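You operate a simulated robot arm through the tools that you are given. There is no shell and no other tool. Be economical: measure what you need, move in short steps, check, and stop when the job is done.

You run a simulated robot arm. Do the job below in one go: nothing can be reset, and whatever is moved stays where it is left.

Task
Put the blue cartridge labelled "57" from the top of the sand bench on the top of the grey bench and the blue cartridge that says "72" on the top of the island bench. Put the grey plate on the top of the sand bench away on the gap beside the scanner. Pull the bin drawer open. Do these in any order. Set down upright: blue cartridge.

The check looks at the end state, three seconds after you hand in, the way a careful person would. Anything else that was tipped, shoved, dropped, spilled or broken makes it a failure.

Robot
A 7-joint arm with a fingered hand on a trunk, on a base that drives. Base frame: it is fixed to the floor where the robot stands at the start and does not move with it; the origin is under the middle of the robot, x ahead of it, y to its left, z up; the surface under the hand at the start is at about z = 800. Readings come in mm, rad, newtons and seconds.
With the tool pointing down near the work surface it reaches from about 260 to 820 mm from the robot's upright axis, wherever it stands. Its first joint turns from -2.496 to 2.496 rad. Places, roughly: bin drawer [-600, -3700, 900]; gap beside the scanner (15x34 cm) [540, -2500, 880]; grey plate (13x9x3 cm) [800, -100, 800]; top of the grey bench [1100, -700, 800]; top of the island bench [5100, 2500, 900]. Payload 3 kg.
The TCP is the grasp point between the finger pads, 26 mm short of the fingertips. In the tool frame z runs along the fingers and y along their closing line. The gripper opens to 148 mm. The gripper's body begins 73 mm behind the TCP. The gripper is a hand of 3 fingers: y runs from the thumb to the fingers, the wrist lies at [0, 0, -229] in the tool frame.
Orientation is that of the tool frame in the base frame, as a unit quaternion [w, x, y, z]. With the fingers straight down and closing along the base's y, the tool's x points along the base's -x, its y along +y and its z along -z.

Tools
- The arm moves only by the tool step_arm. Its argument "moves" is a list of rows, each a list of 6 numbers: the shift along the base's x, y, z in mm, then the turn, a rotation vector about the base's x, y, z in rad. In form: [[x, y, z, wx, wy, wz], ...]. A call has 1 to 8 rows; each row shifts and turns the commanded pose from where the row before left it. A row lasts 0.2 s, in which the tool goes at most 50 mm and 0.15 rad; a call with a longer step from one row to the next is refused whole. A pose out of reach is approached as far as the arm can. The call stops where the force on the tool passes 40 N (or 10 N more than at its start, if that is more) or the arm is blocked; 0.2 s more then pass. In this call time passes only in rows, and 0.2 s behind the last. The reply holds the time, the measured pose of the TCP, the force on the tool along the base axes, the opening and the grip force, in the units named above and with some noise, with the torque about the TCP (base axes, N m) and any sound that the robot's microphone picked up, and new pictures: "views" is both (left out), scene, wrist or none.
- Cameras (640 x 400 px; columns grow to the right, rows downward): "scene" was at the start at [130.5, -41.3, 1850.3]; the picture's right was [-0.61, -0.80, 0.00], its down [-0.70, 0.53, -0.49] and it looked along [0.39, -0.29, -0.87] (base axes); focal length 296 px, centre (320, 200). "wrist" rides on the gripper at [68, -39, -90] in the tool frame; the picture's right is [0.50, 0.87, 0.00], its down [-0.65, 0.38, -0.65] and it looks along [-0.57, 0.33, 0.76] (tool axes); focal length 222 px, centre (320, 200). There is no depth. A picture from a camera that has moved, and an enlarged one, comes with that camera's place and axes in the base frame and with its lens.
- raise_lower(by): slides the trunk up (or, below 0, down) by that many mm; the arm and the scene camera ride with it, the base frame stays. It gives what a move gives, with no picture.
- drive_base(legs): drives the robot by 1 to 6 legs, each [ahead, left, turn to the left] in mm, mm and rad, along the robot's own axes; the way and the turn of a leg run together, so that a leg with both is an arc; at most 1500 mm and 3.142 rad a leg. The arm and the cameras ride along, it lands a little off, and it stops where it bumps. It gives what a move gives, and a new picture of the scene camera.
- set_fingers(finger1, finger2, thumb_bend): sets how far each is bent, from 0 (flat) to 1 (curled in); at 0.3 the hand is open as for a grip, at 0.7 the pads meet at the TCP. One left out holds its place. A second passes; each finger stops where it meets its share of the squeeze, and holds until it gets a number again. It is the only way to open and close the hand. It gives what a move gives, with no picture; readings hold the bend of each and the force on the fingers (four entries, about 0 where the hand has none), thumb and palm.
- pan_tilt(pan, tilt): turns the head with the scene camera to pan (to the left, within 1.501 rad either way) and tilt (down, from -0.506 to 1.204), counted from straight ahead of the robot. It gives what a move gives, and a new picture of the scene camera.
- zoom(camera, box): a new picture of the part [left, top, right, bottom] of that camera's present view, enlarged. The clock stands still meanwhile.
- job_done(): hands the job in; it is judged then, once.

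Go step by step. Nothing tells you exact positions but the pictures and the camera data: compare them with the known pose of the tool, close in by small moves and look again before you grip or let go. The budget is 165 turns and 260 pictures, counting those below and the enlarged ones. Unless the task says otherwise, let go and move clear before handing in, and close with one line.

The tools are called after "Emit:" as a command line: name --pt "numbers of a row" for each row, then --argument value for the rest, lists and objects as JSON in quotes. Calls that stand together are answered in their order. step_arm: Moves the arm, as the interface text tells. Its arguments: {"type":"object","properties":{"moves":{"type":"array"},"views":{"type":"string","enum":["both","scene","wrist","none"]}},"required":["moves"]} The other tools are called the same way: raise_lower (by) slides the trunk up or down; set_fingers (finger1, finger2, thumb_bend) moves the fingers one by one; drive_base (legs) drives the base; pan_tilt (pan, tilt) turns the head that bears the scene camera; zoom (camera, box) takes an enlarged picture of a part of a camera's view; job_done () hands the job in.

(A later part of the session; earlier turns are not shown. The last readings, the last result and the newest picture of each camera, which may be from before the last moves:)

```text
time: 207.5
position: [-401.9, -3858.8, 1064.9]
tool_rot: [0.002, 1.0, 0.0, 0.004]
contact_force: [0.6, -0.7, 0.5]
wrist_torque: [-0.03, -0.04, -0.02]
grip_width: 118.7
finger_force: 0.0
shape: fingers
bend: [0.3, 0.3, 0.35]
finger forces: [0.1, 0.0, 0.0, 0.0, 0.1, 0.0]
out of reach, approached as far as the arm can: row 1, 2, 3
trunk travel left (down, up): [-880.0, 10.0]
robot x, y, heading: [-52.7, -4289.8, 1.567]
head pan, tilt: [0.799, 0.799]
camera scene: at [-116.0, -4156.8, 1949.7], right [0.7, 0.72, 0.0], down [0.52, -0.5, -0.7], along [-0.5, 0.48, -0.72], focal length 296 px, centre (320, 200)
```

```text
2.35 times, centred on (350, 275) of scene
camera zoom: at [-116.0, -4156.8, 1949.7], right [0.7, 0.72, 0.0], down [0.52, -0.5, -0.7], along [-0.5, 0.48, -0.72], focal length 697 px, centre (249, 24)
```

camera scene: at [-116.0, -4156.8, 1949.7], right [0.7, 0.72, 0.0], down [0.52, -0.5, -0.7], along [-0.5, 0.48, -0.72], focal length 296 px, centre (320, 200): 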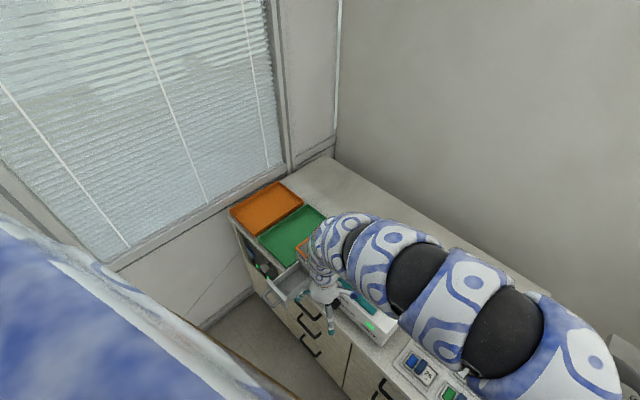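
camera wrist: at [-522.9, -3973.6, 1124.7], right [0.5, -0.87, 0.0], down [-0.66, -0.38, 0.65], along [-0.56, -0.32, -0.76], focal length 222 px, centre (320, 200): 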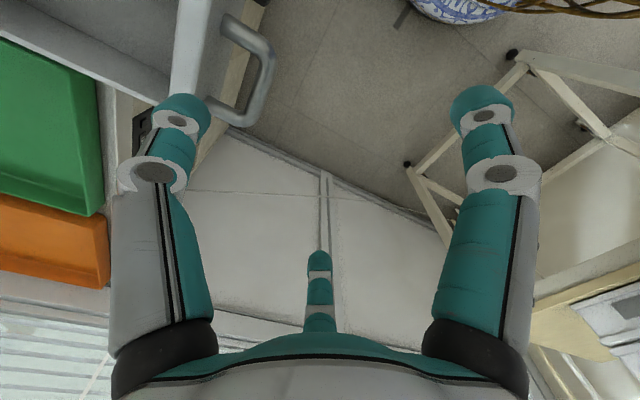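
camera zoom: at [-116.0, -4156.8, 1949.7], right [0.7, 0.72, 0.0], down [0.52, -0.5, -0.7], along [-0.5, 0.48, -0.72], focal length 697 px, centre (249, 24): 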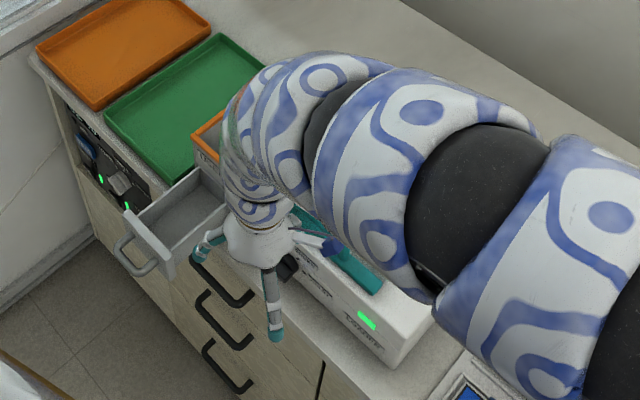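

The device looks in place, the drawer open. The awkward wrist angle caused the drift, so I turn the wrist back while moving away from the cabinet.

Emit:
step_arm --pt "0 -25 0 0 0 -0.14" --pt "0 -30 0 0 0 -0.14" --pt "0 -35 0 0 0 -0.14" --pt "0 -35 0 0 0 -0.14" --views "none"

Emit:
step_arm --pt "15 -10 0 0 0 -0.14" --pt "15 -10 0 0 0 -0.14" --pt "15 0 0 0 0 -0.14" --pt "15 0 0 0 0 -0.14" --views "scene"

```text
time: 208.5
position: [-464.6, -3991.0, 1065.5]
tool_rot: [0.002, 0.961, -0.278, 0.0]
contact_force: [-0.4, -0.3, -0.3]
wrist_torque: [-0.01, -0.01, 0.0]
grip_width: 119.0
finger_force: 0.1
shape: fingers
bend: [0.3, 0.3, 0.35]
finger forces: [0.1, 0.0, 0.1, 0.0, 0.0, 0.0]
out of reach, approached as far as the arm can: row 1, 2, 3, 4
trunk travel left (down, up): [-880.0, 10.0]
robot x, y, heading: [-52.7, -4290.8, 1.574]
head pan, tilt: [0.799, 0.799]
```

```text
time: 209.5
position: [-475.7, -4026.6, 1064.1]
tool_rot: [0.002, 0.846, -0.532, 0.001]
contact_force: [0.1, -0.8, 0.2]
wrist_torque: [0.01, 0.01, -0.03]
grip_width: 119.0
finger_force: 0.0
shape: fingers
bend: [0.3, 0.3, 0.35]
finger forces: [0.0, 0.1, 0.0, 0.1, 0.0, 0.1]
out of reach, approached as far as the arm can: row 1, 2, 3, 4
trunk travel left (down, up): [-880.0, 10.0]
robot x, y, heading: [-53.4, -4292.8, 1.573]
head pan, tilt: [0.799, 0.799]
camera scene: at [-115.6, -4156.3, 1949.7], right [0.69, 0.72, 0.0], down [0.52, -0.5, -0.7], along [-0.5, 0.48, -0.72], focal length 296 px, centre (320, 200)
```

scene: 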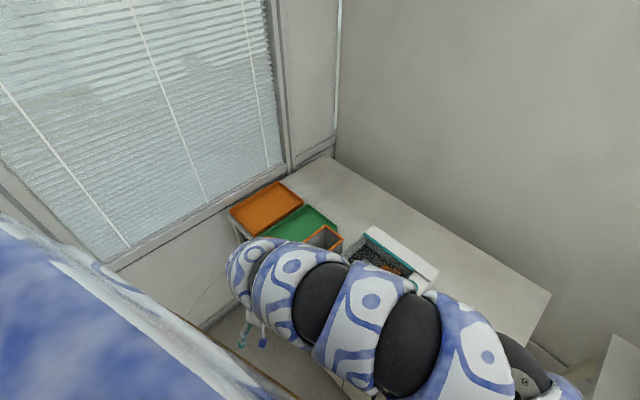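

Before turning I strafe 150 mm right and back up 110 mm so the arm sweeps clear of cabinet, analyser and cart; then turn right to face +x.

Emit:
drive_base --legs '[[0, -150, 0], [-110, 0, 0], [0, 0, -1.571]]'

Emit:
pan_tilt --pan 0.0 --tilt 0.4

```text
time: 215.5
position: [352.0, -3975.7, 1065.1]
tool_rot: [-0.002, -0.232, 0.973, 0.001]
contact_force: [0.0, 0.6, 0.3]
wrist_torque: [-0.02, 0.01, 0.03]
grip_width: 118.9
finger_force: 0.1
shape: fingers
bend: [0.3, 0.3, 0.35]
finger forces: [0.1, 0.0, 0.0, 0.1, 0.0, 0.0]
trunk travel left (down, up): [-880.0, 10.0]
robot x, y, heading: [92.1, -4401.3, 0.019]
head pan, tilt: [0.799, 0.799]
camera scene: at [227.9, -4341.1, 1949.7], right [0.73, -0.68, 0.0], down [-0.49, -0.52, -0.7], along [0.48, 0.51, -0.72], focal length 296 px, centre (320, 200)
```

scene: 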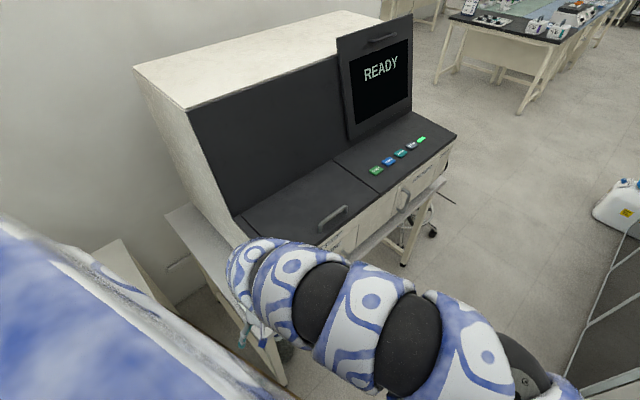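

```text
time: 216.6
position: [351.9, -3974.8, 1065.5]
tool_rot: [-0.002, -0.232, 0.973, 0.002]
contact_force: [-0.9, 1.0, 0.4]
wrist_torque: [0.02, 0.01, 0.0]
grip_width: 118.9
finger_force: 0.0
shape: fingers
bend: [0.3, 0.3, 0.35]
finger forces: [0.0, 0.1, 0.0, 0.1, 0.1, 0.1]
trunk travel left (down, up): [-880.0, 10.0]
robot x, y, heading: [91.1, -4403.0, 0.02]
head pan, tilt: [0.0, 0.4]
camera scene: at [265.4, -4398.0, 1984.8], right [0.02, -1.0, 0.0], down [-0.39, -0.01, -0.92], along [0.92, 0.02, -0.39], focal length 296 px, centre (320, 200)
```

scene: 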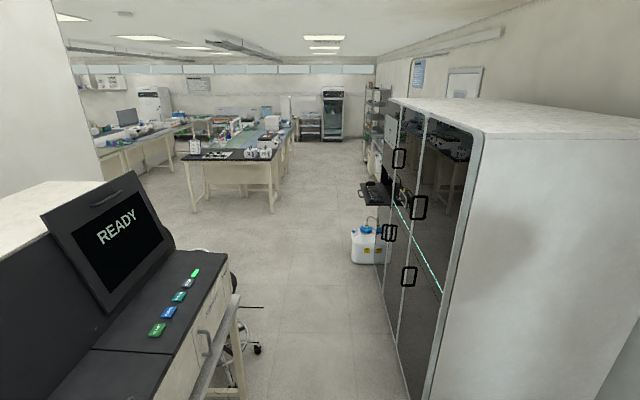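

I bring the tool ahead of the robot, away from the analyser, before driving out.

Emit:
step_arm --pt "15 -45 5 0 0 -0.05" --pt "20 -45 5 0 0 -0.05" --pt "30 -38 5 0 0 -0.05" --pt "30 -38 5 0 0 -0.05" --pt "32 -35 0 0 0 -0.05" --pt "32 -35 0 0 0 -0.05" --pt "32 -35 0 0 0 -0.05" --pt "32 -35 0 0 0 -0.05" --views "scene"

```text
time: 218.4
position: [574.1, -4076.9, 1063.9]
tool_rot: [-0.002, -0.034, 0.999, 0.003]
contact_force: [0.5, 0.2, -0.4]
wrist_torque: [0.0, 0.0, -0.01]
grip_width: 119.3
finger_force: 0.0
shape: fingers
bend: [0.3, 0.3, 0.35]
finger forces: [0.0, 0.0, 0.0, 0.1, 0.0, 0.0]
out of reach, approached as far as the arm can: row 1, 2, 3, 4, 5, 6, 7, 8
trunk travel left (down, up): [-880.0, 10.0]
robot x, y, heading: [92.7, -4403.0, 0.022]
head pan, tilt: [0.0, 0.4]
camera scene: at [266.8, -4399.1, 1984.7], right [0.02, -1.0, 0.0], down [-0.39, -0.01, -0.92], along [0.92, 0.02, -0.39], focal length 296 px, centre (320, 200)
```

scene: 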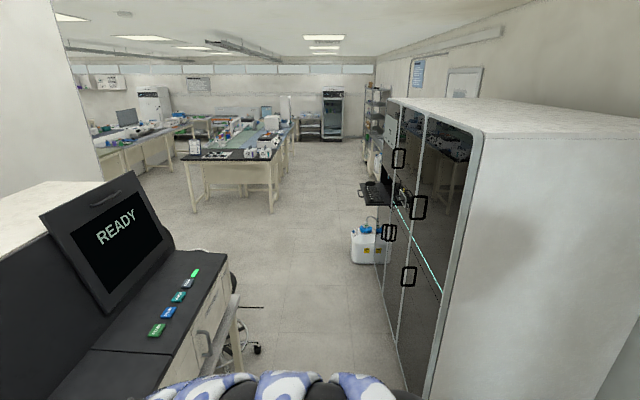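

Emit:
step_arm --pt "10 -45 5 0 0 0" --pt "10 -45 5 0 0 0" --pt "10 -45 5 0 0 0" --pt "5 -45 5 0 0 0" --pt "5 -45 0 0 0 0" --pt "5 -45 0 0 0 0" --views "none"

Emit:
pan_tilt --pan 0.0 --tilt 0.75

```text
time: 219.8
position: [726.1, -4232.7, 1065.0]
tool_rot: [-0.003, -0.034, 0.999, 0.002]
contact_force: [-0.5, -0.7, 0.0]
wrist_torque: [-0.01, 0.0, 0.01]
grip_width: 119.1
finger_force: 0.1
shape: fingers
bend: [0.3, 0.3, 0.35]
finger forces: [0.1, 0.0, 0.0, 0.0, 0.0, 0.0]
out of reach, approached as far as the arm can: row 1, 2, 3, 4, 5, 6
trunk travel left (down, up): [-880.0, 10.0]
robot x, y, heading: [92.4, -4398.3, 0.018]
head pan, tilt: [0.0, 0.4]
```

```text
time: 220.6
position: [726.0, -4232.9, 1063.8]
tool_rot: [-0.003, -0.034, 0.999, 0.0]
contact_force: [-0.7, 0.2, 0.0]
wrist_torque: [0.01, 0.05, -0.06]
grip_width: 119.1
finger_force: 0.1
shape: fingers
bend: [0.3, 0.3, 0.35]
finger forces: [0.0, 0.1, 0.0, 0.0, 0.1, 0.1]
trunk travel left (down, up): [-880.0, 10.0]
robot x, y, heading: [98.0, -4396.3, 0.019]
head pan, tilt: [0.0, 0.75]
camera scene: at [256.0, -4398.8, 1953.8], right [0.02, -1.0, 0.0], down [-0.68, -0.01, -0.73], along [0.73, 0.01, -0.68], focal length 296 px, centre (320, 200)
```

scene: 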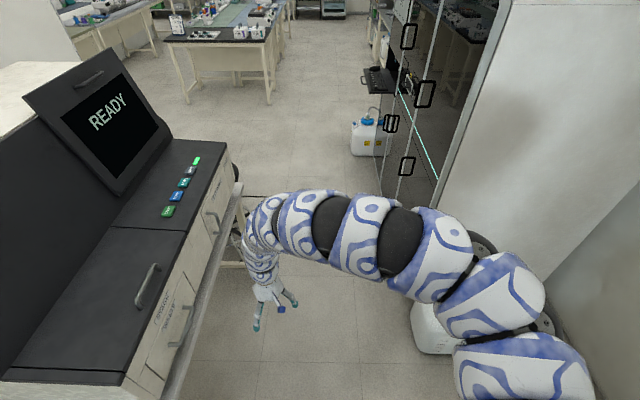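

The elbow sticks out to the right toward the black cabinet (front y≈-4932). I stretch the arm ahead to slim it and shift left 110 mm before driving out.

Emit:
step_arm --pt "30 -20 5 0 0 0" --pt "30 -20 5 0 0 0" --pt "30 -20 5 0 0 0" --pt "30 -20 5 0 0 0" --pt "20 -20 5 0 0 0" --views "none"

Emit:
drive_base --legs '[[0, 110, -0.019]]'

```text
time: 221.8
position: [865.2, -4332.8, 1090.1]
tool_rot: [-0.002, -0.035, 0.999, 0.001]
contact_force: [0.3, 1.1, -0.4]
wrist_torque: [0.01, -0.03, -0.02]
grip_width: 119.3
finger_force: 0.2
shape: fingers
bend: [0.3, 0.3, 0.35]
finger forces: [0.0, 0.0, 0.0, 0.1, 0.0, 0.0]
trunk travel left (down, up): [-880.0, 10.0]
robot x, y, heading: [95.3, -4400.0, 0.018]
head pan, tilt: [0.0, 0.75]
```

```text
time: 223.0
position: [864.7, -4234.8, 1089.9]
tool_rot: [-0.001, -0.026, 1.0, 0.001]
contact_force: [-0.8, 0.5, -0.2]
wrist_torque: [-0.02, 0.02, 0.0]
grip_width: 119.4
finger_force: 0.1
shape: fingers
bend: [0.3, 0.3, 0.35]
finger forces: [0.1, 0.0, 0.0, 0.0, 0.1, 0.0]
trunk travel left (down, up): [-880.0, 10.0]
robot x, y, heading: [93.5, -4291.9, 0.001]
head pan, tilt: [0.0, 0.75]
camera scene: at [254.7, -4289.0, 1953.7], right [0.0, -1.0, 0.0], down [-0.68, 0.0, -0.73], along [0.73, 0.0, -0.68], focal length 296 px, centre (320, 200)
```

scene: 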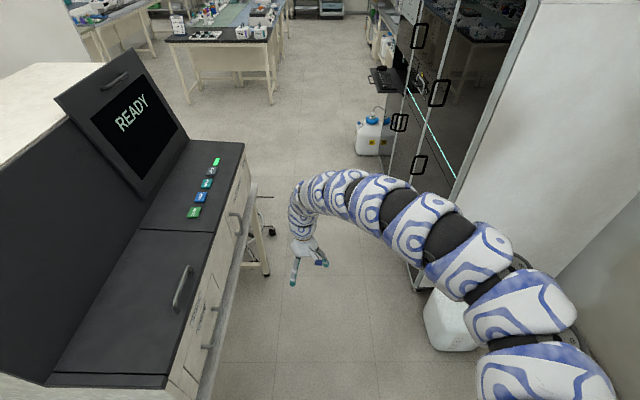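

Clear on both sides now. I drive out of the alcove eastward, then north into the open area.

Emit:
drive_base --legs '[[1500, 0, 0], [1500, 0, 0], [180, 0, 0], [0, 1350, 0], [0, 1250, 0]]'

Emit:
pan_tilt --pan 0.9 --tilt 0.4

```text
time: 250.9
position: [4046.6, -1640.5, 1089.9]
tool_rot: [-0.001, -0.024, 1.0, 0.002]
contact_force: [-0.9, 0.6, 1.1]
wrist_torque: [-0.02, 0.03, 0.03]
grip_width: 119.3
finger_force: 0.1
shape: fingers
bend: [0.3, 0.3, 0.35]
finger forces: [0.0, 0.1, 0.0, 0.0, 0.0, 0.1]
trunk travel left (down, up): [-880.0, 10.0]
robot x, y, heading: [3275.5, -1691.6, -0.004]
head pan, tilt: [0.0, 0.75]
camera scene: at [3436.0, -1693.4, 1953.7], right [0.0, -1.0, 0.0], down [-0.68, 0.0, -0.73], along [0.73, 0.0, -0.68], focal length 296 px, centre (320, 200)
```

scene: 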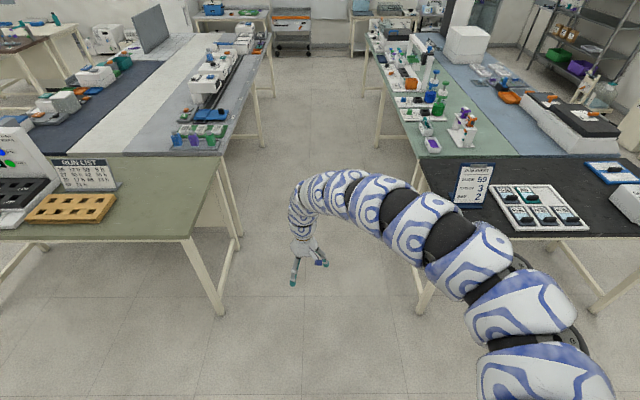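

```text
time: 252.1
position: [4046.5, -1639.9, 1090.1]
tool_rot: [-0.002, -0.023, 1.0, 0.001]
contact_force: [-0.1, 0.2, 0.2]
wrist_torque: [-0.01, 0.02, -0.03]
grip_width: 119.2
finger_force: 0.0
shape: fingers
bend: [0.3, 0.3, 0.35]
finger forces: [0.1, 0.0, 0.0, 0.0, 0.0, 0.1]
trunk travel left (down, up): [-880.0, 10.0]
robot x, y, heading: [3277.0, -1693.4, -0.0]
head pan, tilt: [0.901, 0.4]
camera scene: at [3410.9, -1621.3, 1984.8], right [0.78, -0.62, 0.0], down [-0.24, -0.3, -0.92], along [0.57, 0.72, -0.39], focal length 296 px, centre (320, 200)
```

scene: 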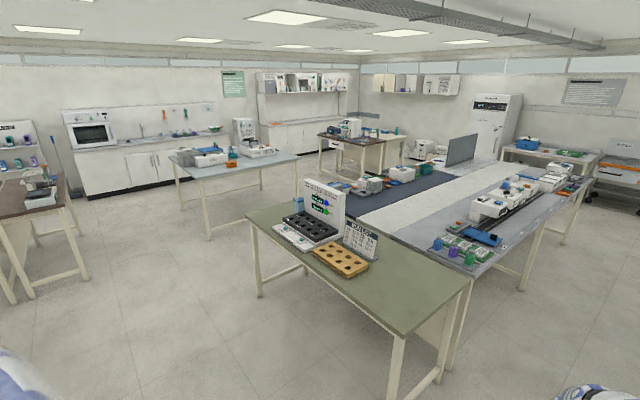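

The way north is open; the light-blue island bench is visible ahead-left. I drive up to the sand bench's far (left) side for cartridge "72".

Emit:
drive_base --legs '[[0, 0, 1.571], [1500, 0, 0], [1250, 0, 0], [0, 1300, 0], [0, 975, 0]]'

Emit:
drive_base --legs '[[0, 0, 1.571], [0, 0, 1.571]]'

```text
time: 280.0
position: [1017.5, 1899.8, 1089.5]
tool_rot: [0.002, 0.714, -0.7, 0.0]
contact_force: [-0.1, -0.7, 0.1]
wrist_torque: [0.01, -0.02, -0.01]
grip_width: 119.2
finger_force: 0.0
shape: fingers
bend: [0.3, 0.3, 0.35]
finger forces: [0.0, 0.0, 0.1, 0.0, 0.0, 0.0]
trunk travel left (down, up): [-880.0, 10.0]
robot x, y, heading: [1050.3, 1124.9, 1.539]
head pan, tilt: [0.901, 0.4]
camera scene: at [977.2, 1264.0, 1984.8], right [0.64, 0.77, 0.0], down [0.3, -0.25, -0.92], along [-0.7, 0.59, -0.39], focal length 296 px, centre (320, 200)
```

scene: 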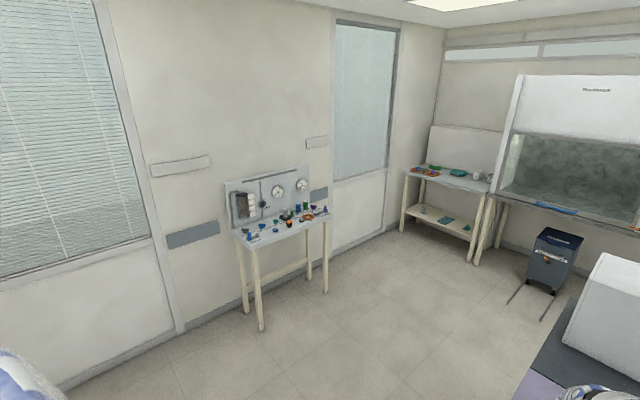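

```text
time: 288.1
position: [1088.9, 352.6, 1089.8]
tool_rot: [0.0, 0.696, 0.718, 0.002]
contact_force: [0.2, 0.6, -0.4]
wrist_torque: [-0.01, -0.02, -0.03]
grip_width: 119.0
finger_force: 0.1
shape: fingers
bend: [0.3, 0.3, 0.35]
finger forces: [0.1, 0.1, 0.0, 0.0, 0.0, 0.0]
trunk travel left (down, up): [-880.0, 10.0]
robot x, y, heading: [1049.1, 1125.8, -1.588]
head pan, tilt: [0.901, 0.4]
camera scene: at [1116.8, 985.0, 1984.8], right [-0.63, -0.77, 0.0], down [-0.3, 0.25, -0.92], along [0.71, -0.58, -0.39], focal length 296 px, centre (320, 200)
```

scene: 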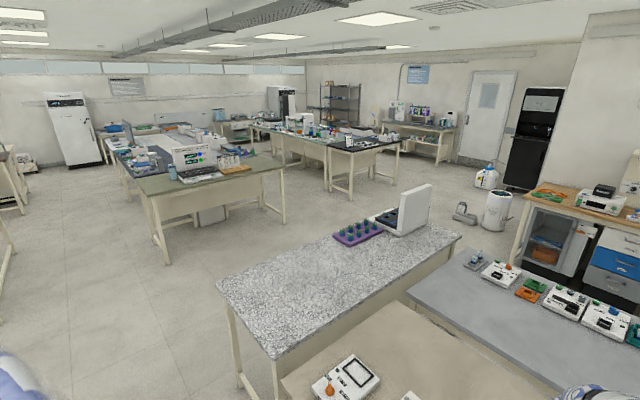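

Now in front of "72"'s stretch of the bench. I close in and look down.

Emit:
drive_base --legs '[[300, -45, 0.017]]'

Emit:
pan_tilt --pan 0.0 --tilt 1.0

Emit:
zoom --camera "scene" --box '[260, 120, 440, 240]'

```text
time: 290.2
position: [1056.7, 51.6, 1089.2]
tool_rot: [0.001, 0.689, 0.725, 0.003]
contact_force: [-0.3, -0.2, -0.3]
wrist_torque: [-0.02, -0.02, 0.03]
grip_width: 119.2
finger_force: 0.0
shape: fingers
bend: [0.3, 0.3, 0.35]
finger forces: [0.1, 0.0, 0.0, 0.0, 0.0, 0.1]
trunk travel left (down, up): [-880.0, 10.0]
robot x, y, heading: [999.4, 823.3, -1.565]
head pan, tilt: [0.901, 0.4]
camera scene: at [1072.3, 684.1, 1984.7], right [-0.62, -0.79, 0.0], down [-0.31, 0.24, -0.92], along [0.72, -0.57, -0.39], focal length 296 px, centre (320, 200)
```

scene: 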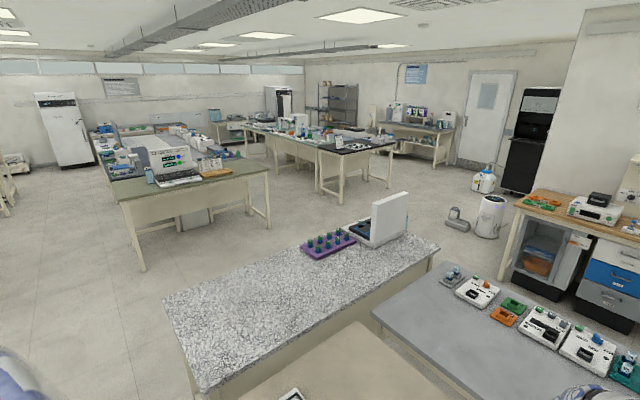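

```text
time: 291.4
position: [1057.8, 54.0, 1090.0]
tool_rot: [0.0, 0.688, 0.726, 0.003]
contact_force: [0.6, 0.5, -0.7]
wrist_torque: [0.01, 0.0, 0.0]
grip_width: 119.3
finger_force: 0.1
shape: fingers
bend: [0.3, 0.3, 0.35]
finger forces: [0.0, 0.0, 0.0, 0.1, 0.1, 0.1]
trunk travel left (down, up): [-880.0, 10.0]
robot x, y, heading: [1003.0, 827.9, -1.566]
head pan, tilt: [0.0, 1.0]
camera scene: at [1000.0, 673.2, 1934.6], right [-1.0, 0.0, 0.0], down [0.0, 0.84, -0.54], along [0.0, -0.54, -0.84], focal length 296 px, centre (320, 200)
```

scene: 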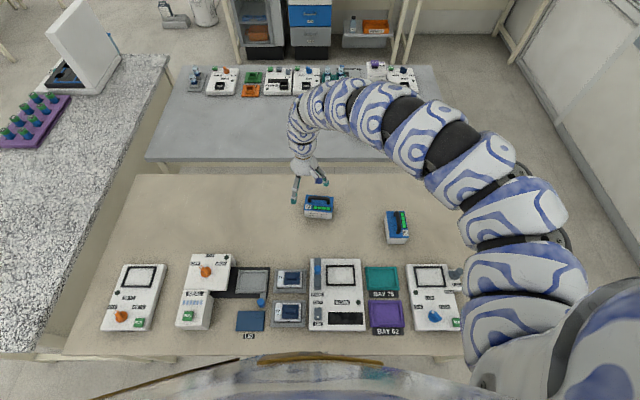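

```text
3.33 times, centred on (350, 180) of scene
camera zoom: at [1000.0, 673.2, 1934.6], right [-1.0, 0.0, 0.0], down [0.0, 0.84, -0.54], along [0.0, -0.54, -0.84], focal length 988 px, centre (220, 267)
```

zoom: 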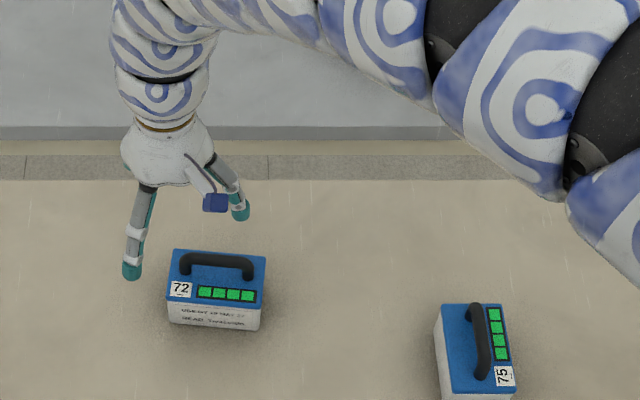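

"72": handle centre ≈ (1001, -5), yaw ≈ -0.05. I nudge 15 mm closer, rotate the tool as for "57", and lower the trunk 100.

Emit:
drive_base --legs '[[16, 0, 0]]'

Emit:
step_arm --pt "-7 0 0 0 0 -0.14" --pt "-7 0 0 0 0 -0.14" --pt "-7 0 0 0 0 -0.14" --pt "-7 0 0 0 0 -0.14" --pt "-7 0 0 0 0 -0.14" --pt "-7 0 0 0 0 -0.14" --pt "-7 0 0 0 0 -0.14" --pt "-6 0 0 0 0 -0.14" --views "none"

Emit:
step_arm --pt "0 -10 0 0 0 -0.14" --pt "0 -10 0 0 0 -0.14" --pt "0 -10 0 0 0 -0.14" --pt "0 -10 0 0 0 -0.137" --views "none"

Emit:
raise_lower --by -100

```text
time: 292.1
position: [1058.1, 36.3, 1089.7]
tool_rot: [0.001, 0.688, 0.726, 0.003]
contact_force: [-0.7, -0.5, 0.5]
wrist_torque: [0.07, -0.03, 0.01]
grip_width: 119.1
finger_force: 0.0
shape: fingers
bend: [0.3, 0.3, 0.35]
finger forces: [0.0, 0.0, 0.0, 0.0, 0.1, 0.0]
trunk travel left (down, up): [-880.0, 10.0]
robot x, y, heading: [1004.4, 809.6, -1.57]
head pan, tilt: [0.0, 1.0]
camera scene: at [1000.1, 655.4, 1934.4], right [-1.0, 0.0, 0.0], down [0.0, 0.84, -0.54], along [0.0, -0.54, -0.84], focal length 296 px, centre (320, 200)
```

scene: 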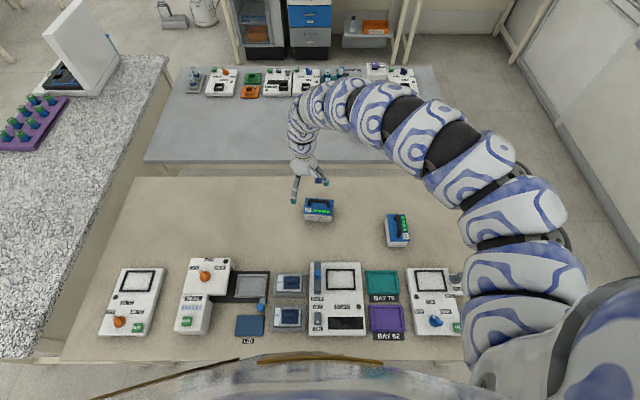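

```text
time: 293.9
position: [1001.8, 37.8, 1090.6]
tool_rot: [0.001, 0.968, 0.249, 0.002]
contact_force: [0.6, 0.0, 0.1]
wrist_torque: [0.0, 0.0, -0.01]
grip_width: 119.2
finger_force: 0.1
shape: fingers
bend: [0.3, 0.3, 0.35]
finger forces: [0.0, 0.1, 0.0, 0.1, 0.0, 0.0]
trunk travel left (down, up): [-880.0, 10.0]
robot x, y, heading: [1000.4, 812.0, -1.566]
head pan, tilt: [0.0, 1.0]
```

```text
time: 294.9
position: [1001.9, -3.2, 1090.3]
tool_rot: [0.002, 1.0, -0.028, 0.002]
contact_force: [0.9, 0.4, -0.4]
wrist_torque: [-0.03, 0.01, 0.01]
grip_width: 119.2
finger_force: 0.1
shape: fingers
bend: [0.3, 0.3, 0.35]
finger forces: [0.1, 0.1, 0.1, 0.0, 0.0, 0.0]
trunk travel left (down, up): [-880.0, 10.0]
robot x, y, heading: [1002.8, 810.1, -1.567]
head pan, tilt: [0.0, 1.0]
```

```text
time: 296.3
position: [1003.2, -1.7, 990.1]
tool_rot: [0.001, 1.0, -0.026, 0.002]
contact_force: [0.8, 0.4, -0.8]
wrist_torque: [-0.02, 0.04, 0.03]
grip_width: 119.2
finger_force: 0.1
shape: fingers
bend: [0.3, 0.3, 0.35]
finger forces: [0.0, 0.0, 0.0, 0.0, 0.1, 0.1]
trunk travel left (down, up): [-780.0, 110.0]
robot x, y, heading: [1001.9, 810.3, -1.565]
head pan, tilt: [0.0, 1.0]
```

I lower to z≈922 and look through both cameras.

Emit:
step_arm --pt "0 -1 -35 0 0 0" --pt "0 -1 -33 0 0 0" --views "wrist"

Emit:
zoom --camera "scene" --box '[270, 140, 370, 220]'

Emit:
zoom --camera "wrist" --box '[200, 0, 440, 250]'

```text
time: 296.9
position: [1003.1, -6.0, 921.8]
tool_rot: [0.003, 1.0, -0.027, 0.002]
contact_force: [0.6, -0.2, -0.3]
wrist_torque: [0.01, 0.05, -0.01]
grip_width: 119.3
finger_force: 0.0
shape: fingers
bend: [0.3, 0.3, 0.35]
finger forces: [0.0, 0.0, 0.0, 0.0, 0.0, 0.0]
trunk travel left (down, up): [-780.0, 110.0]
robot x, y, heading: [1002.8, 808.5, -1.569]
head pan, tilt: [0.0, 1.0]
camera wrist: at [1071.2, 28.9, 1012.2], right [0.45, -0.89, 0.01], down [-0.68, -0.34, 0.65], along [-0.58, -0.3, -0.76], focal length 222 px, centre (320, 200)
```

wrist: 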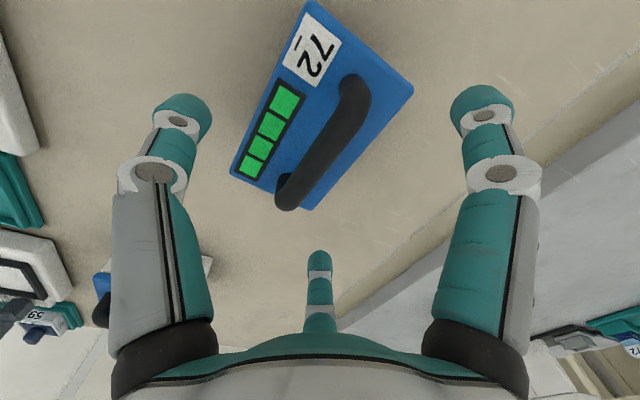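

```text
5.00 times, centred on (320, 180) of scene
camera zoom: at [1000.0, 657.1, 1834.6], right [-1.0, 0.0, 0.0], down [0.0, 0.84, -0.54], along [0.0, -0.54, -0.84], focal length 1481 px, centre (320, 300)
```

zoom: 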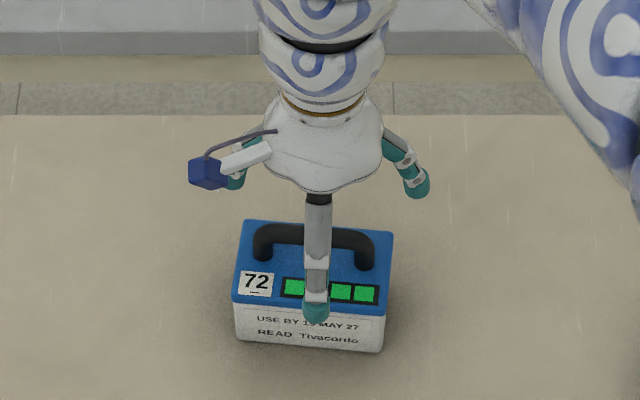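

```text
1.60 times, centred on (320, 125) of wrist
camera zoom: at [1071.2, 28.9, 1012.2], right [0.45, -0.89, 0.01], down [-0.68, -0.34, 0.65], along [-0.58, -0.3, -0.76], focal length 355 px, centre (320, 320)
```

zoom: 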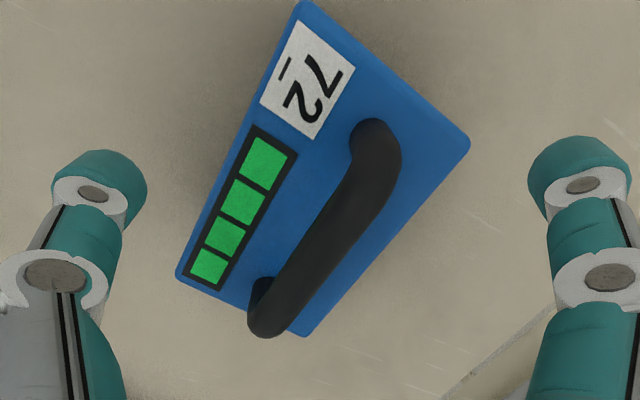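

Well centred. I yaw slightly, lower to 906, pre-close, check, then close under the bar.

Emit:
step_arm --pt "1 -1 -8 0 0 -0.03" --pt "0 0 -8 0 0 0" --views "none"

Emit:
set_fingers --finger1 0.52 --finger2 0.52 --thumb_bend 0.52

Emit:
zoom --camera "wrist" --box '[120, 0, 520, 250]'

```text
time: 297.5
position: [1002.8, -5.2, 905.1]
tool_rot: [0.002, 0.999, -0.042, 0.001]
contact_force: [0.2, 0.2, 0.1]
wrist_torque: [0.02, 0.03, 0.0]
grip_width: 119.0
finger_force: 0.0
shape: fingers
bend: [0.3, 0.3, 0.35]
finger forces: [0.0, 0.0, 0.0, 0.0, 0.1, 0.1]
trunk travel left (down, up): [-780.0, 110.0]
robot x, y, heading: [1001.1, 810.2, -1.567]
head pan, tilt: [0.0, 1.0]
```

```text
time: 298.5
position: [1003.4, -5.4, 905.1]
tool_rot: [0.002, 0.999, -0.042, 0.002]
contact_force: [-1.1, 0.1, -0.6]
wrist_torque: [0.0, 0.0, 0.0]
grip_width: 56.3
finger_force: 0.0
shape: fingers
bend: [0.52, 0.52, 0.52]
finger forces: [0.0, 0.0, 0.0, 0.1, 0.1, 0.0]
trunk travel left (down, up): [-780.0, 110.0]
robot x, y, heading: [1004.8, 808.5, -1.566]
head pan, tilt: [0.0, 1.0]
```

```text
1.60 times, centred on (320, 125) of wrist
camera zoom: at [1072.9, 26.6, 996.1], right [0.43, -0.9, 0.01], down [-0.69, -0.32, 0.65], along [-0.59, -0.28, -0.76], focal length 355 px, centre (320, 320)
```

zoom: 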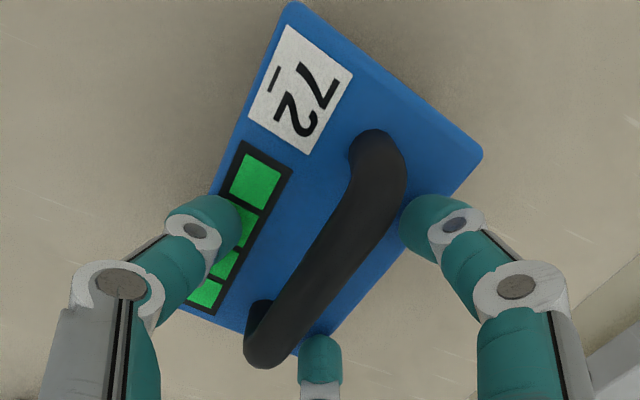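

Same picture as with "57". I shift 3 mm toward the bar and close, then lift.

Emit:
step_arm --pt "0 -3 -1 0 0 0" --views "none"

Emit:
set_fingers --finger1 0.8 --finger2 0.8 --thumb_bend 0.8

Emit:
step_arm --pt "0 0 10 0 0 0" --pt "0 0 10 0 0 0" --pt "0 0 10 0 0 0" --views "wrist"

Emit:
zoom --camera "scene" --box '[270, 140, 370, 220]'

```text
time: 298.9
position: [1003.8, -8.9, 905.0]
tool_rot: [0.002, 0.999, -0.041, 0.001]
contact_force: [-0.3, -1.6, 0.6]
wrist_torque: [-0.05, 0.02, 0.02]
grip_width: 56.1
finger_force: 0.0
shape: fingers
bend: [0.52, 0.52, 0.52]
finger forces: [0.1, 0.0, 0.0, 0.1, 0.1, 0.0]
trunk travel left (down, up): [-780.0, 110.0]
robot x, y, heading: [1000.8, 809.2, -1.569]
head pan, tilt: [0.0, 1.0]
```

```text
time: 299.9
position: [1003.4, -8.9, 904.9]
tool_rot: [0.001, 0.999, -0.042, 0.002]
contact_force: [0.0, -0.3, -0.8]
wrist_torque: [-0.01, -0.01, 0.01]
grip_width: 0.1
finger_force: 7.8
shape: fingers
bend: [0.76, 0.76, 0.73]
finger forces: [0.2, 0.5, 0.1, 0.0, 14.3, 0.0]
trunk travel left (down, up): [-780.0, 110.0]
robot x, y, heading: [1001.2, 807.3, -1.568]
head pan, tilt: [0.0, 1.0]
```

```text
time: 300.7
position: [1003.4, -7.4, 934.9]
tool_rot: [0.001, 0.999, -0.042, 0.001]
contact_force: [0.1, 0.0, -3.7]
wrist_torque: [-0.04, 0.01, 0.0]
grip_width: 0.0
finger_force: 7.0
shape: fingers
bend: [0.76, 0.76, 0.73]
finger forces: [0.0, 0.5, 0.0, 0.0, 14.3, 0.1]
trunk travel left (down, up): [-780.0, 110.0]
robot x, y, heading: [997.1, 809.2, -1.574]
head pan, tilt: [0.0, 1.0]
camera wrist: at [1072.7, 24.1, 1025.2], right [0.43, -0.9, 0.0], down [-0.69, -0.32, 0.65], along [-0.59, -0.28, -0.76], focal length 222 px, centre (320, 200)
```

wrist: 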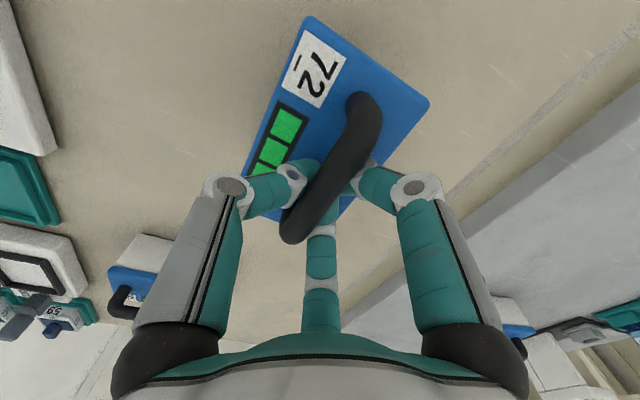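

```text
5.00 times, centred on (320, 180) of scene
camera zoom: at [1000.1, 657.1, 1834.6], right [-1.0, 0.0, 0.0], down [0.0, 0.84, -0.54], along [0.0, -0.54, -0.84], focal length 1481 px, centre (320, 300)
```

zoom: 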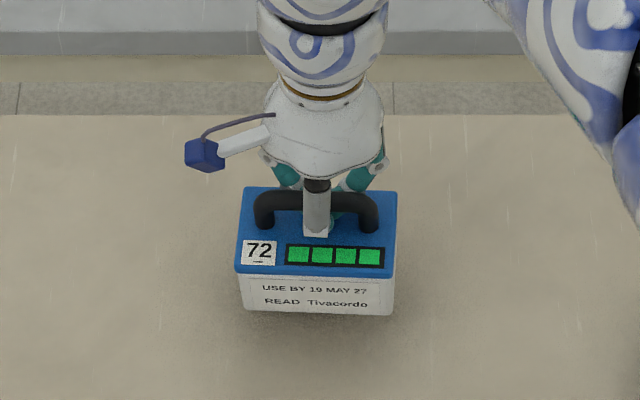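

"72" hangs securely. I lift it higher, back away and drive east toward the island bench.

Emit:
step_arm --pt "0 2 30 0 0 0" --pt "0 2 35 0 0 0" --pt "0 2 35 0 0 0" --views "none"

Emit:
raise_lower --by 100

Emit:
drive_base --legs '[[-490, 0, 0], [0, 0, 1.571], [1500, 0, 0], [1400, 0, 0]]'

Emit:
pan_tilt --pan 0.6 --tilt 0.5

```text
time: 301.5
position: [1003.5, -3.3, 1035.3]
tool_rot: [0.002, 0.999, -0.042, 0.002]
contact_force: [0.6, 0.5, -4.1]
wrist_torque: [-0.03, 0.03, 0.04]
grip_width: 0.2
finger_force: 0.3
shape: fingers
bend: [0.76, 0.76, 0.74]
finger forces: [0.0, 0.6, 0.0, 0.0, 0.0, 0.1]
trunk travel left (down, up): [-780.0, 110.0]
robot x, y, heading: [998.6, 810.5, -1.571]
head pan, tilt: [0.0, 1.0]
```

```text
time: 302.8
position: [1002.0, -3.4, 1135.4]
tool_rot: [0.002, 0.999, -0.042, 0.002]
contact_force: [-0.2, 0.4, -4.6]
wrist_torque: [-0.05, 0.0, 0.01]
grip_width: 0.2
finger_force: 0.4
shape: fingers
bend: [0.76, 0.76, 0.74]
finger forces: [0.1, 0.6, 0.0, 0.1, 0.1, 0.0]
trunk travel left (down, up): [-880.0, 10.0]
robot x, y, heading: [1002.4, 811.8, -1.561]
head pan, tilt: [0.0, 1.0]
```

```text
time: 323.1
position: [4697.3, 1373.9, 1134.5]
tool_rot: [0.0, 0.728, 0.686, 0.003]
contact_force: [1.3, 0.2, -5.3]
wrist_torque: [0.0, 0.01, 0.01]
grip_width: 0.0
finger_force: 0.5
shape: fingers
bend: [0.76, 0.76, 0.74]
finger forces: [0.0, 0.3, 0.1, 0.1, 0.1, 0.0]
trunk travel left (down, up): [-880.0, 10.0]
robot x, y, heading: [3886.6, 1356.5, 0.027]
head pan, tilt: [0.0, 1.0]
camera scene: at [4034.1, 1357.0, 1934.5], right [0.03, -1.0, 0.0], down [-0.84, -0.02, -0.54], along [0.54, 0.01, -0.84], focal length 296 px, centre (320, 200)
```

scene: 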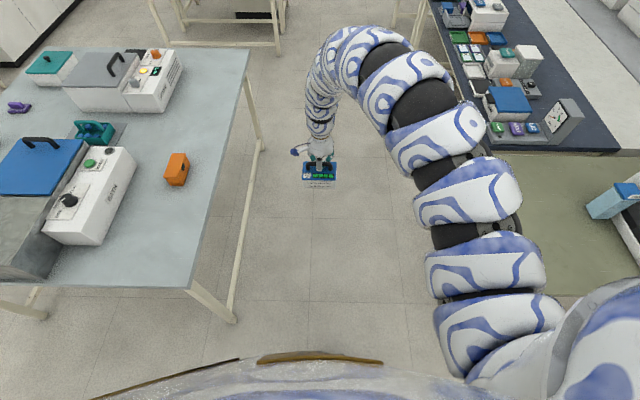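

```text
time: 324.1
position: [4695.6, 1374.4, 1133.8]
tool_rot: [0.0, 0.728, 0.685, 0.002]
contact_force: [0.8, 0.4, -4.5]
wrist_torque: [-0.01, 0.0, 0.0]
grip_width: 0.0
finger_force: 0.1
shape: fingers
bend: [0.76, 0.76, 0.74]
finger forces: [0.1, 0.5, 0.0, 0.0, 0.1, 0.0]
trunk travel left (down, up): [-880.0, 10.0]
robot x, y, heading: [3884.1, 1357.6, 0.023]
head pan, tilt: [0.6, 0.499]
camera scene: at [4037.9, 1408.5, 1975.6], right [0.59, -0.81, 0.0], down [-0.39, -0.28, -0.88], along [0.71, 0.51, -0.48], focal length 296 px, centre (320, 200)
```

scene: 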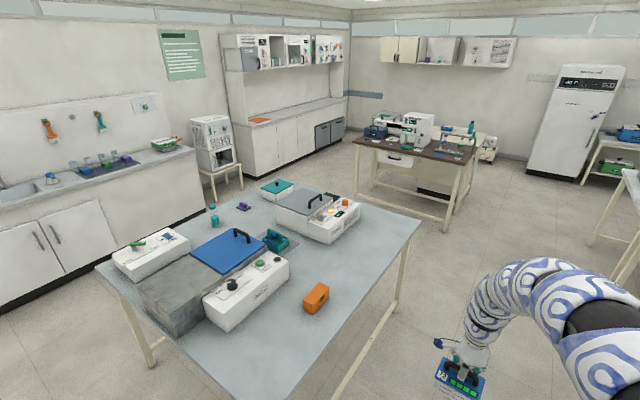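

The island bench's front edge is at y≈1825 (x 4314–5800), with a free spot around (5230, 1980). I line up in front of it and turn to face it.

Emit:
drive_base --legs '[[1330, -200, -0.023], [0, 0, 1.571]]'

Emit:
pan_tilt --pan 0.0 --tilt 0.9

```text
time: 334.6
position: [5227.4, 1981.1, 1135.7]
tool_rot: [-0.002, 0.046, 0.999, 0.003]
contact_force: [-0.5, -0.4, -3.8]
wrist_torque: [0.02, 0.01, 0.0]
grip_width: 0.0
finger_force: 0.7
shape: fingers
bend: [0.76, 0.76, 0.74]
finger forces: [0.1, 0.4, 0.0, 0.0, 0.0, 0.0]
trunk travel left (down, up): [-880.0, 10.0]
robot x, y, heading: [5221.6, 1169.5, 1.565]
head pan, tilt: [0.6, 0.499]
camera scene: at [5168.7, 1324.0, 1975.6], right [0.83, 0.56, 0.0], down [0.27, -0.4, -0.88], along [-0.49, 0.73, -0.48], focal length 296 px, centre (320, 200)
```

scene: 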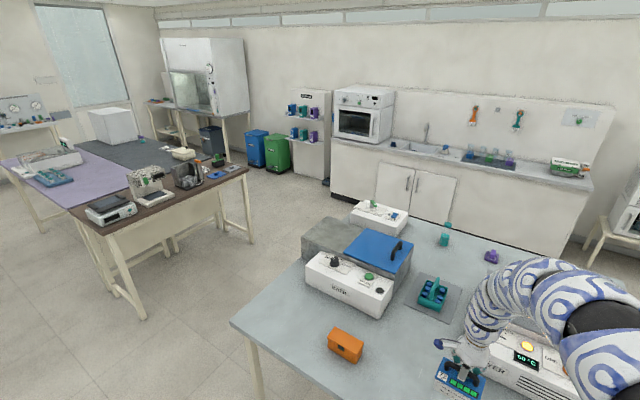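

```text
time: 335.6
position: [5225.9, 1980.8, 1135.3]
tool_rot: [-0.002, 0.046, 0.999, 0.002]
contact_force: [-0.4, -0.5, -3.9]
wrist_torque: [0.0, -0.01, 0.0]
grip_width: 0.0
finger_force: 0.0
shape: fingers
bend: [0.76, 0.76, 0.74]
finger forces: [0.0, 0.5, 0.0, 0.1, 0.0, 0.0]
trunk travel left (down, up): [-880.0, 10.0]
robot x, y, heading: [5218.3, 1171.7, 1.566]
head pan, tilt: [0.0, 0.901]
camera scene: at [5220.2, 1324.2, 1941.8], right [1.0, 0.0, 0.0], down [0.0, -0.78, -0.62], along [0.0, 0.62, -0.78], focal length 296 px, centre (320, 200)
```

scene: 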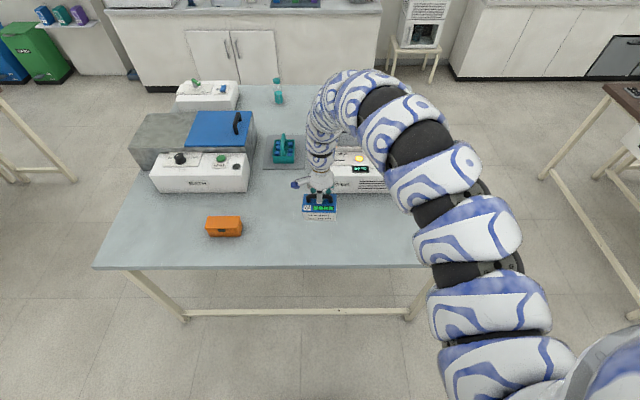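

The spot below is free (device front at y≈2196, edge at 1824). I lower to just above the table.

Emit:
step_arm --pt "-20 -15 0 0 0 0" --pt "-20 -10 -30 0 0 0" --pt "0 0 -40 0 0 0" --pt "0 0 -35 0 0 0" --views "both"

Emit:
zoom --camera "scene" --box '[260, 150, 400, 250]'

```text
time: 336.6
position: [5185.5, 1955.7, 1029.1]
tool_rot: [-0.002, 0.045, 0.999, 0.002]
contact_force: [0.2, 0.4, -4.9]
wrist_torque: [-0.03, 0.02, 0.01]
grip_width: 0.0
finger_force: 0.5
shape: fingers
bend: [0.76, 0.76, 0.74]
finger forces: [0.1, 0.7, 0.1, 0.0, 0.1, 0.0]
trunk travel left (down, up): [-880.0, 10.0]
robot x, y, heading: [5221.3, 1168.1, 1.565]
head pan, tilt: [0.0, 0.901]
camera scene: at [5219.9, 1324.8, 1941.7], right [1.0, 0.0, 0.0], down [0.0, -0.78, -0.62], along [0.0, 0.62, -0.78], focal length 296 px, centre (320, 200)
camera wrist: at [5114.9, 1922.8, 1119.5], right [-0.42, 0.91, 0.01], down [0.69, 0.31, 0.65], along [0.59, 0.28, -0.76], focal length 222 px, centre (320, 200)
```

scene: 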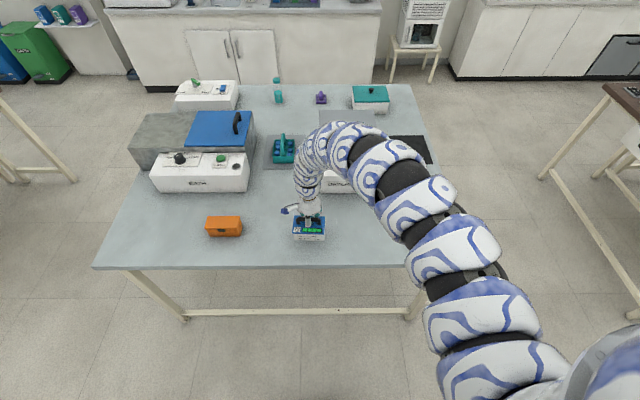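
wrist: 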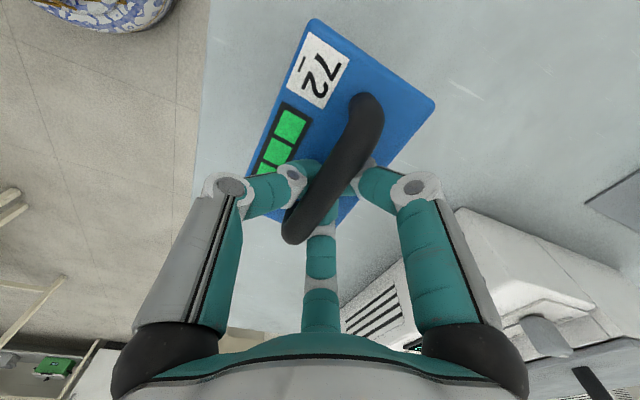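

```text
4.00 times, centred on (330, 200) of scene
camera zoom: at [5219.9, 1324.8, 1941.7], right [1.0, 0.0, 0.0], down [0.0, -0.78, -0.62], along [0.0, 0.62, -0.78], focal length 1185 px, centre (280, 200)
```

zoom: 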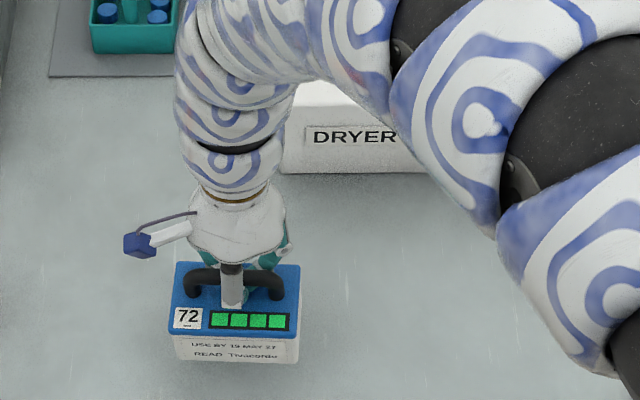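

Good spot. I lower in small steps until the weight comes off.

Emit:
step_arm --pt "0 0 -10 0 0 0" --pt "0 0 -8 0 0 0" --views "none"

Emit:
step_arm --pt "0 0 -4 0 0 0" --views "none"

Emit:
step_arm --pt "0 0 -4 0 0 0" --views "none"

Emit:
step_arm --pt "0 0 -3 0 0 0" --views "none"

```text
time: 337.2
position: [5186.7, 1955.2, 1011.3]
tool_rot: [-0.001, 0.045, 0.999, 0.002]
contact_force: [0.1, -0.3, -5.1]
wrist_torque: [-0.02, 0.0, 0.03]
grip_width: 0.1
finger_force: 0.8
shape: fingers
bend: [0.76, 0.76, 0.74]
finger forces: [0.1, 0.8, 0.0, 0.1, 0.1, 0.0]
trunk travel left (down, up): [-880.0, 10.0]
robot x, y, heading: [5221.1, 1167.8, 1.562]
head pan, tilt: [0.0, 0.901]
```

```text
time: 337.6
position: [5186.1, 1956.5, 1008.5]
tool_rot: [-0.001, 0.046, 0.999, 0.002]
contact_force: [0.2, -0.6, -5.2]
wrist_torque: [0.01, -0.01, 0.01]
grip_width: 0.1
finger_force: 0.4
shape: fingers
bend: [0.76, 0.76, 0.74]
finger forces: [0.0, 0.8, 0.0, 0.0, 0.0, 0.0]
trunk travel left (down, up): [-880.0, 10.0]
robot x, y, heading: [5220.9, 1171.9, 1.569]
head pan, tilt: [0.0, 0.901]
```

```text
time: 338.1
position: [5185.7, 1955.8, 1004.3]
tool_rot: [-0.002, 0.044, 0.999, 0.001]
contact_force: [-0.1, 0.3, -4.7]
wrist_torque: [-0.02, 0.0, 0.0]
grip_width: 0.0
finger_force: 0.3
shape: fingers
bend: [0.76, 0.76, 0.74]
finger forces: [0.1, 0.7, 0.0, 0.0, 0.0, 0.0]
trunk travel left (down, up): [-880.0, 10.0]
robot x, y, heading: [5221.2, 1169.1, 1.57]
head pan, tilt: [0.0, 0.901]
```

```text
time: 338.4
position: [5186.5, 1956.3, 1001.3]
tool_rot: [-0.002, 0.046, 0.999, 0.002]
contact_force: [0.1, 0.1, -4.0]
wrist_torque: [0.01, 0.0, 0.02]
grip_width: 0.0
finger_force: 0.0
shape: fingers
bend: [0.76, 0.76, 0.74]
finger forces: [0.1, 0.7, 0.0, 0.0, 0.1, 0.0]
trunk travel left (down, up): [-880.0, 10.0]
robot x, y, heading: [5220.3, 1169.5, 1.565]
head pan, tilt: [0.0, 0.901]
```

Emit:
step_arm --pt "0 0 -3 0 0 0" --views "none"

Emit:
step_arm --pt "0 0 -3 0 0 0" --views "none"

Emit:
step_arm --pt "0 0 -2 0 0 0" --views "none"

```text
time: 338.9
position: [5186.6, 1957.1, 997.3]
tool_rot: [-0.001, 0.045, 0.999, 0.002]
contact_force: [0.0, 0.0, -5.0]
wrist_torque: [0.02, 0.0, 0.02]
grip_width: 0.3
finger_force: 0.4
shape: fingers
bend: [0.76, 0.76, 0.74]
finger forces: [0.1, 0.7, 0.0, 0.0, 0.0, 0.0]
trunk travel left (down, up): [-880.0, 10.0]
robot x, y, heading: [5221.8, 1169.1, 1.567]
head pan, tilt: [0.0, 0.901]
```

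```text
time: 339.2
position: [5186.4, 1957.2, 995.8]
tool_rot: [-0.002, 0.045, 0.999, 0.002]
contact_force: [-0.7, 0.7, -4.2]
wrist_torque: [0.01, 0.0, -0.01]
grip_width: 0.0
finger_force: 0.3
shape: fingers
bend: [0.76, 0.76, 0.74]
finger forces: [0.1, 0.8, 0.0, 0.1, 0.0, 0.1]
trunk travel left (down, up): [-880.0, 10.0]
robot x, y, heading: [5216.7, 1166.6, 1.561]
head pan, tilt: [0.0, 0.901]
```

```text
time: 339.6
position: [5187.2, 1956.8, 992.4]
tool_rot: [-0.001, 0.045, 0.999, 0.002]
contact_force: [-0.2, 0.1, -4.5]
wrist_torque: [0.04, 0.0, -0.03]
grip_width: 0.0
finger_force: 0.2
shape: fingers
bend: [0.76, 0.76, 0.74]
finger forces: [0.1, 0.7, 0.0, 0.0, 0.0, 0.1]
trunk travel left (down, up): [-880.0, 10.0]
robot x, y, heading: [5219.8, 1168.9, 1.564]
head pan, tilt: [0.0, 0.901]
```

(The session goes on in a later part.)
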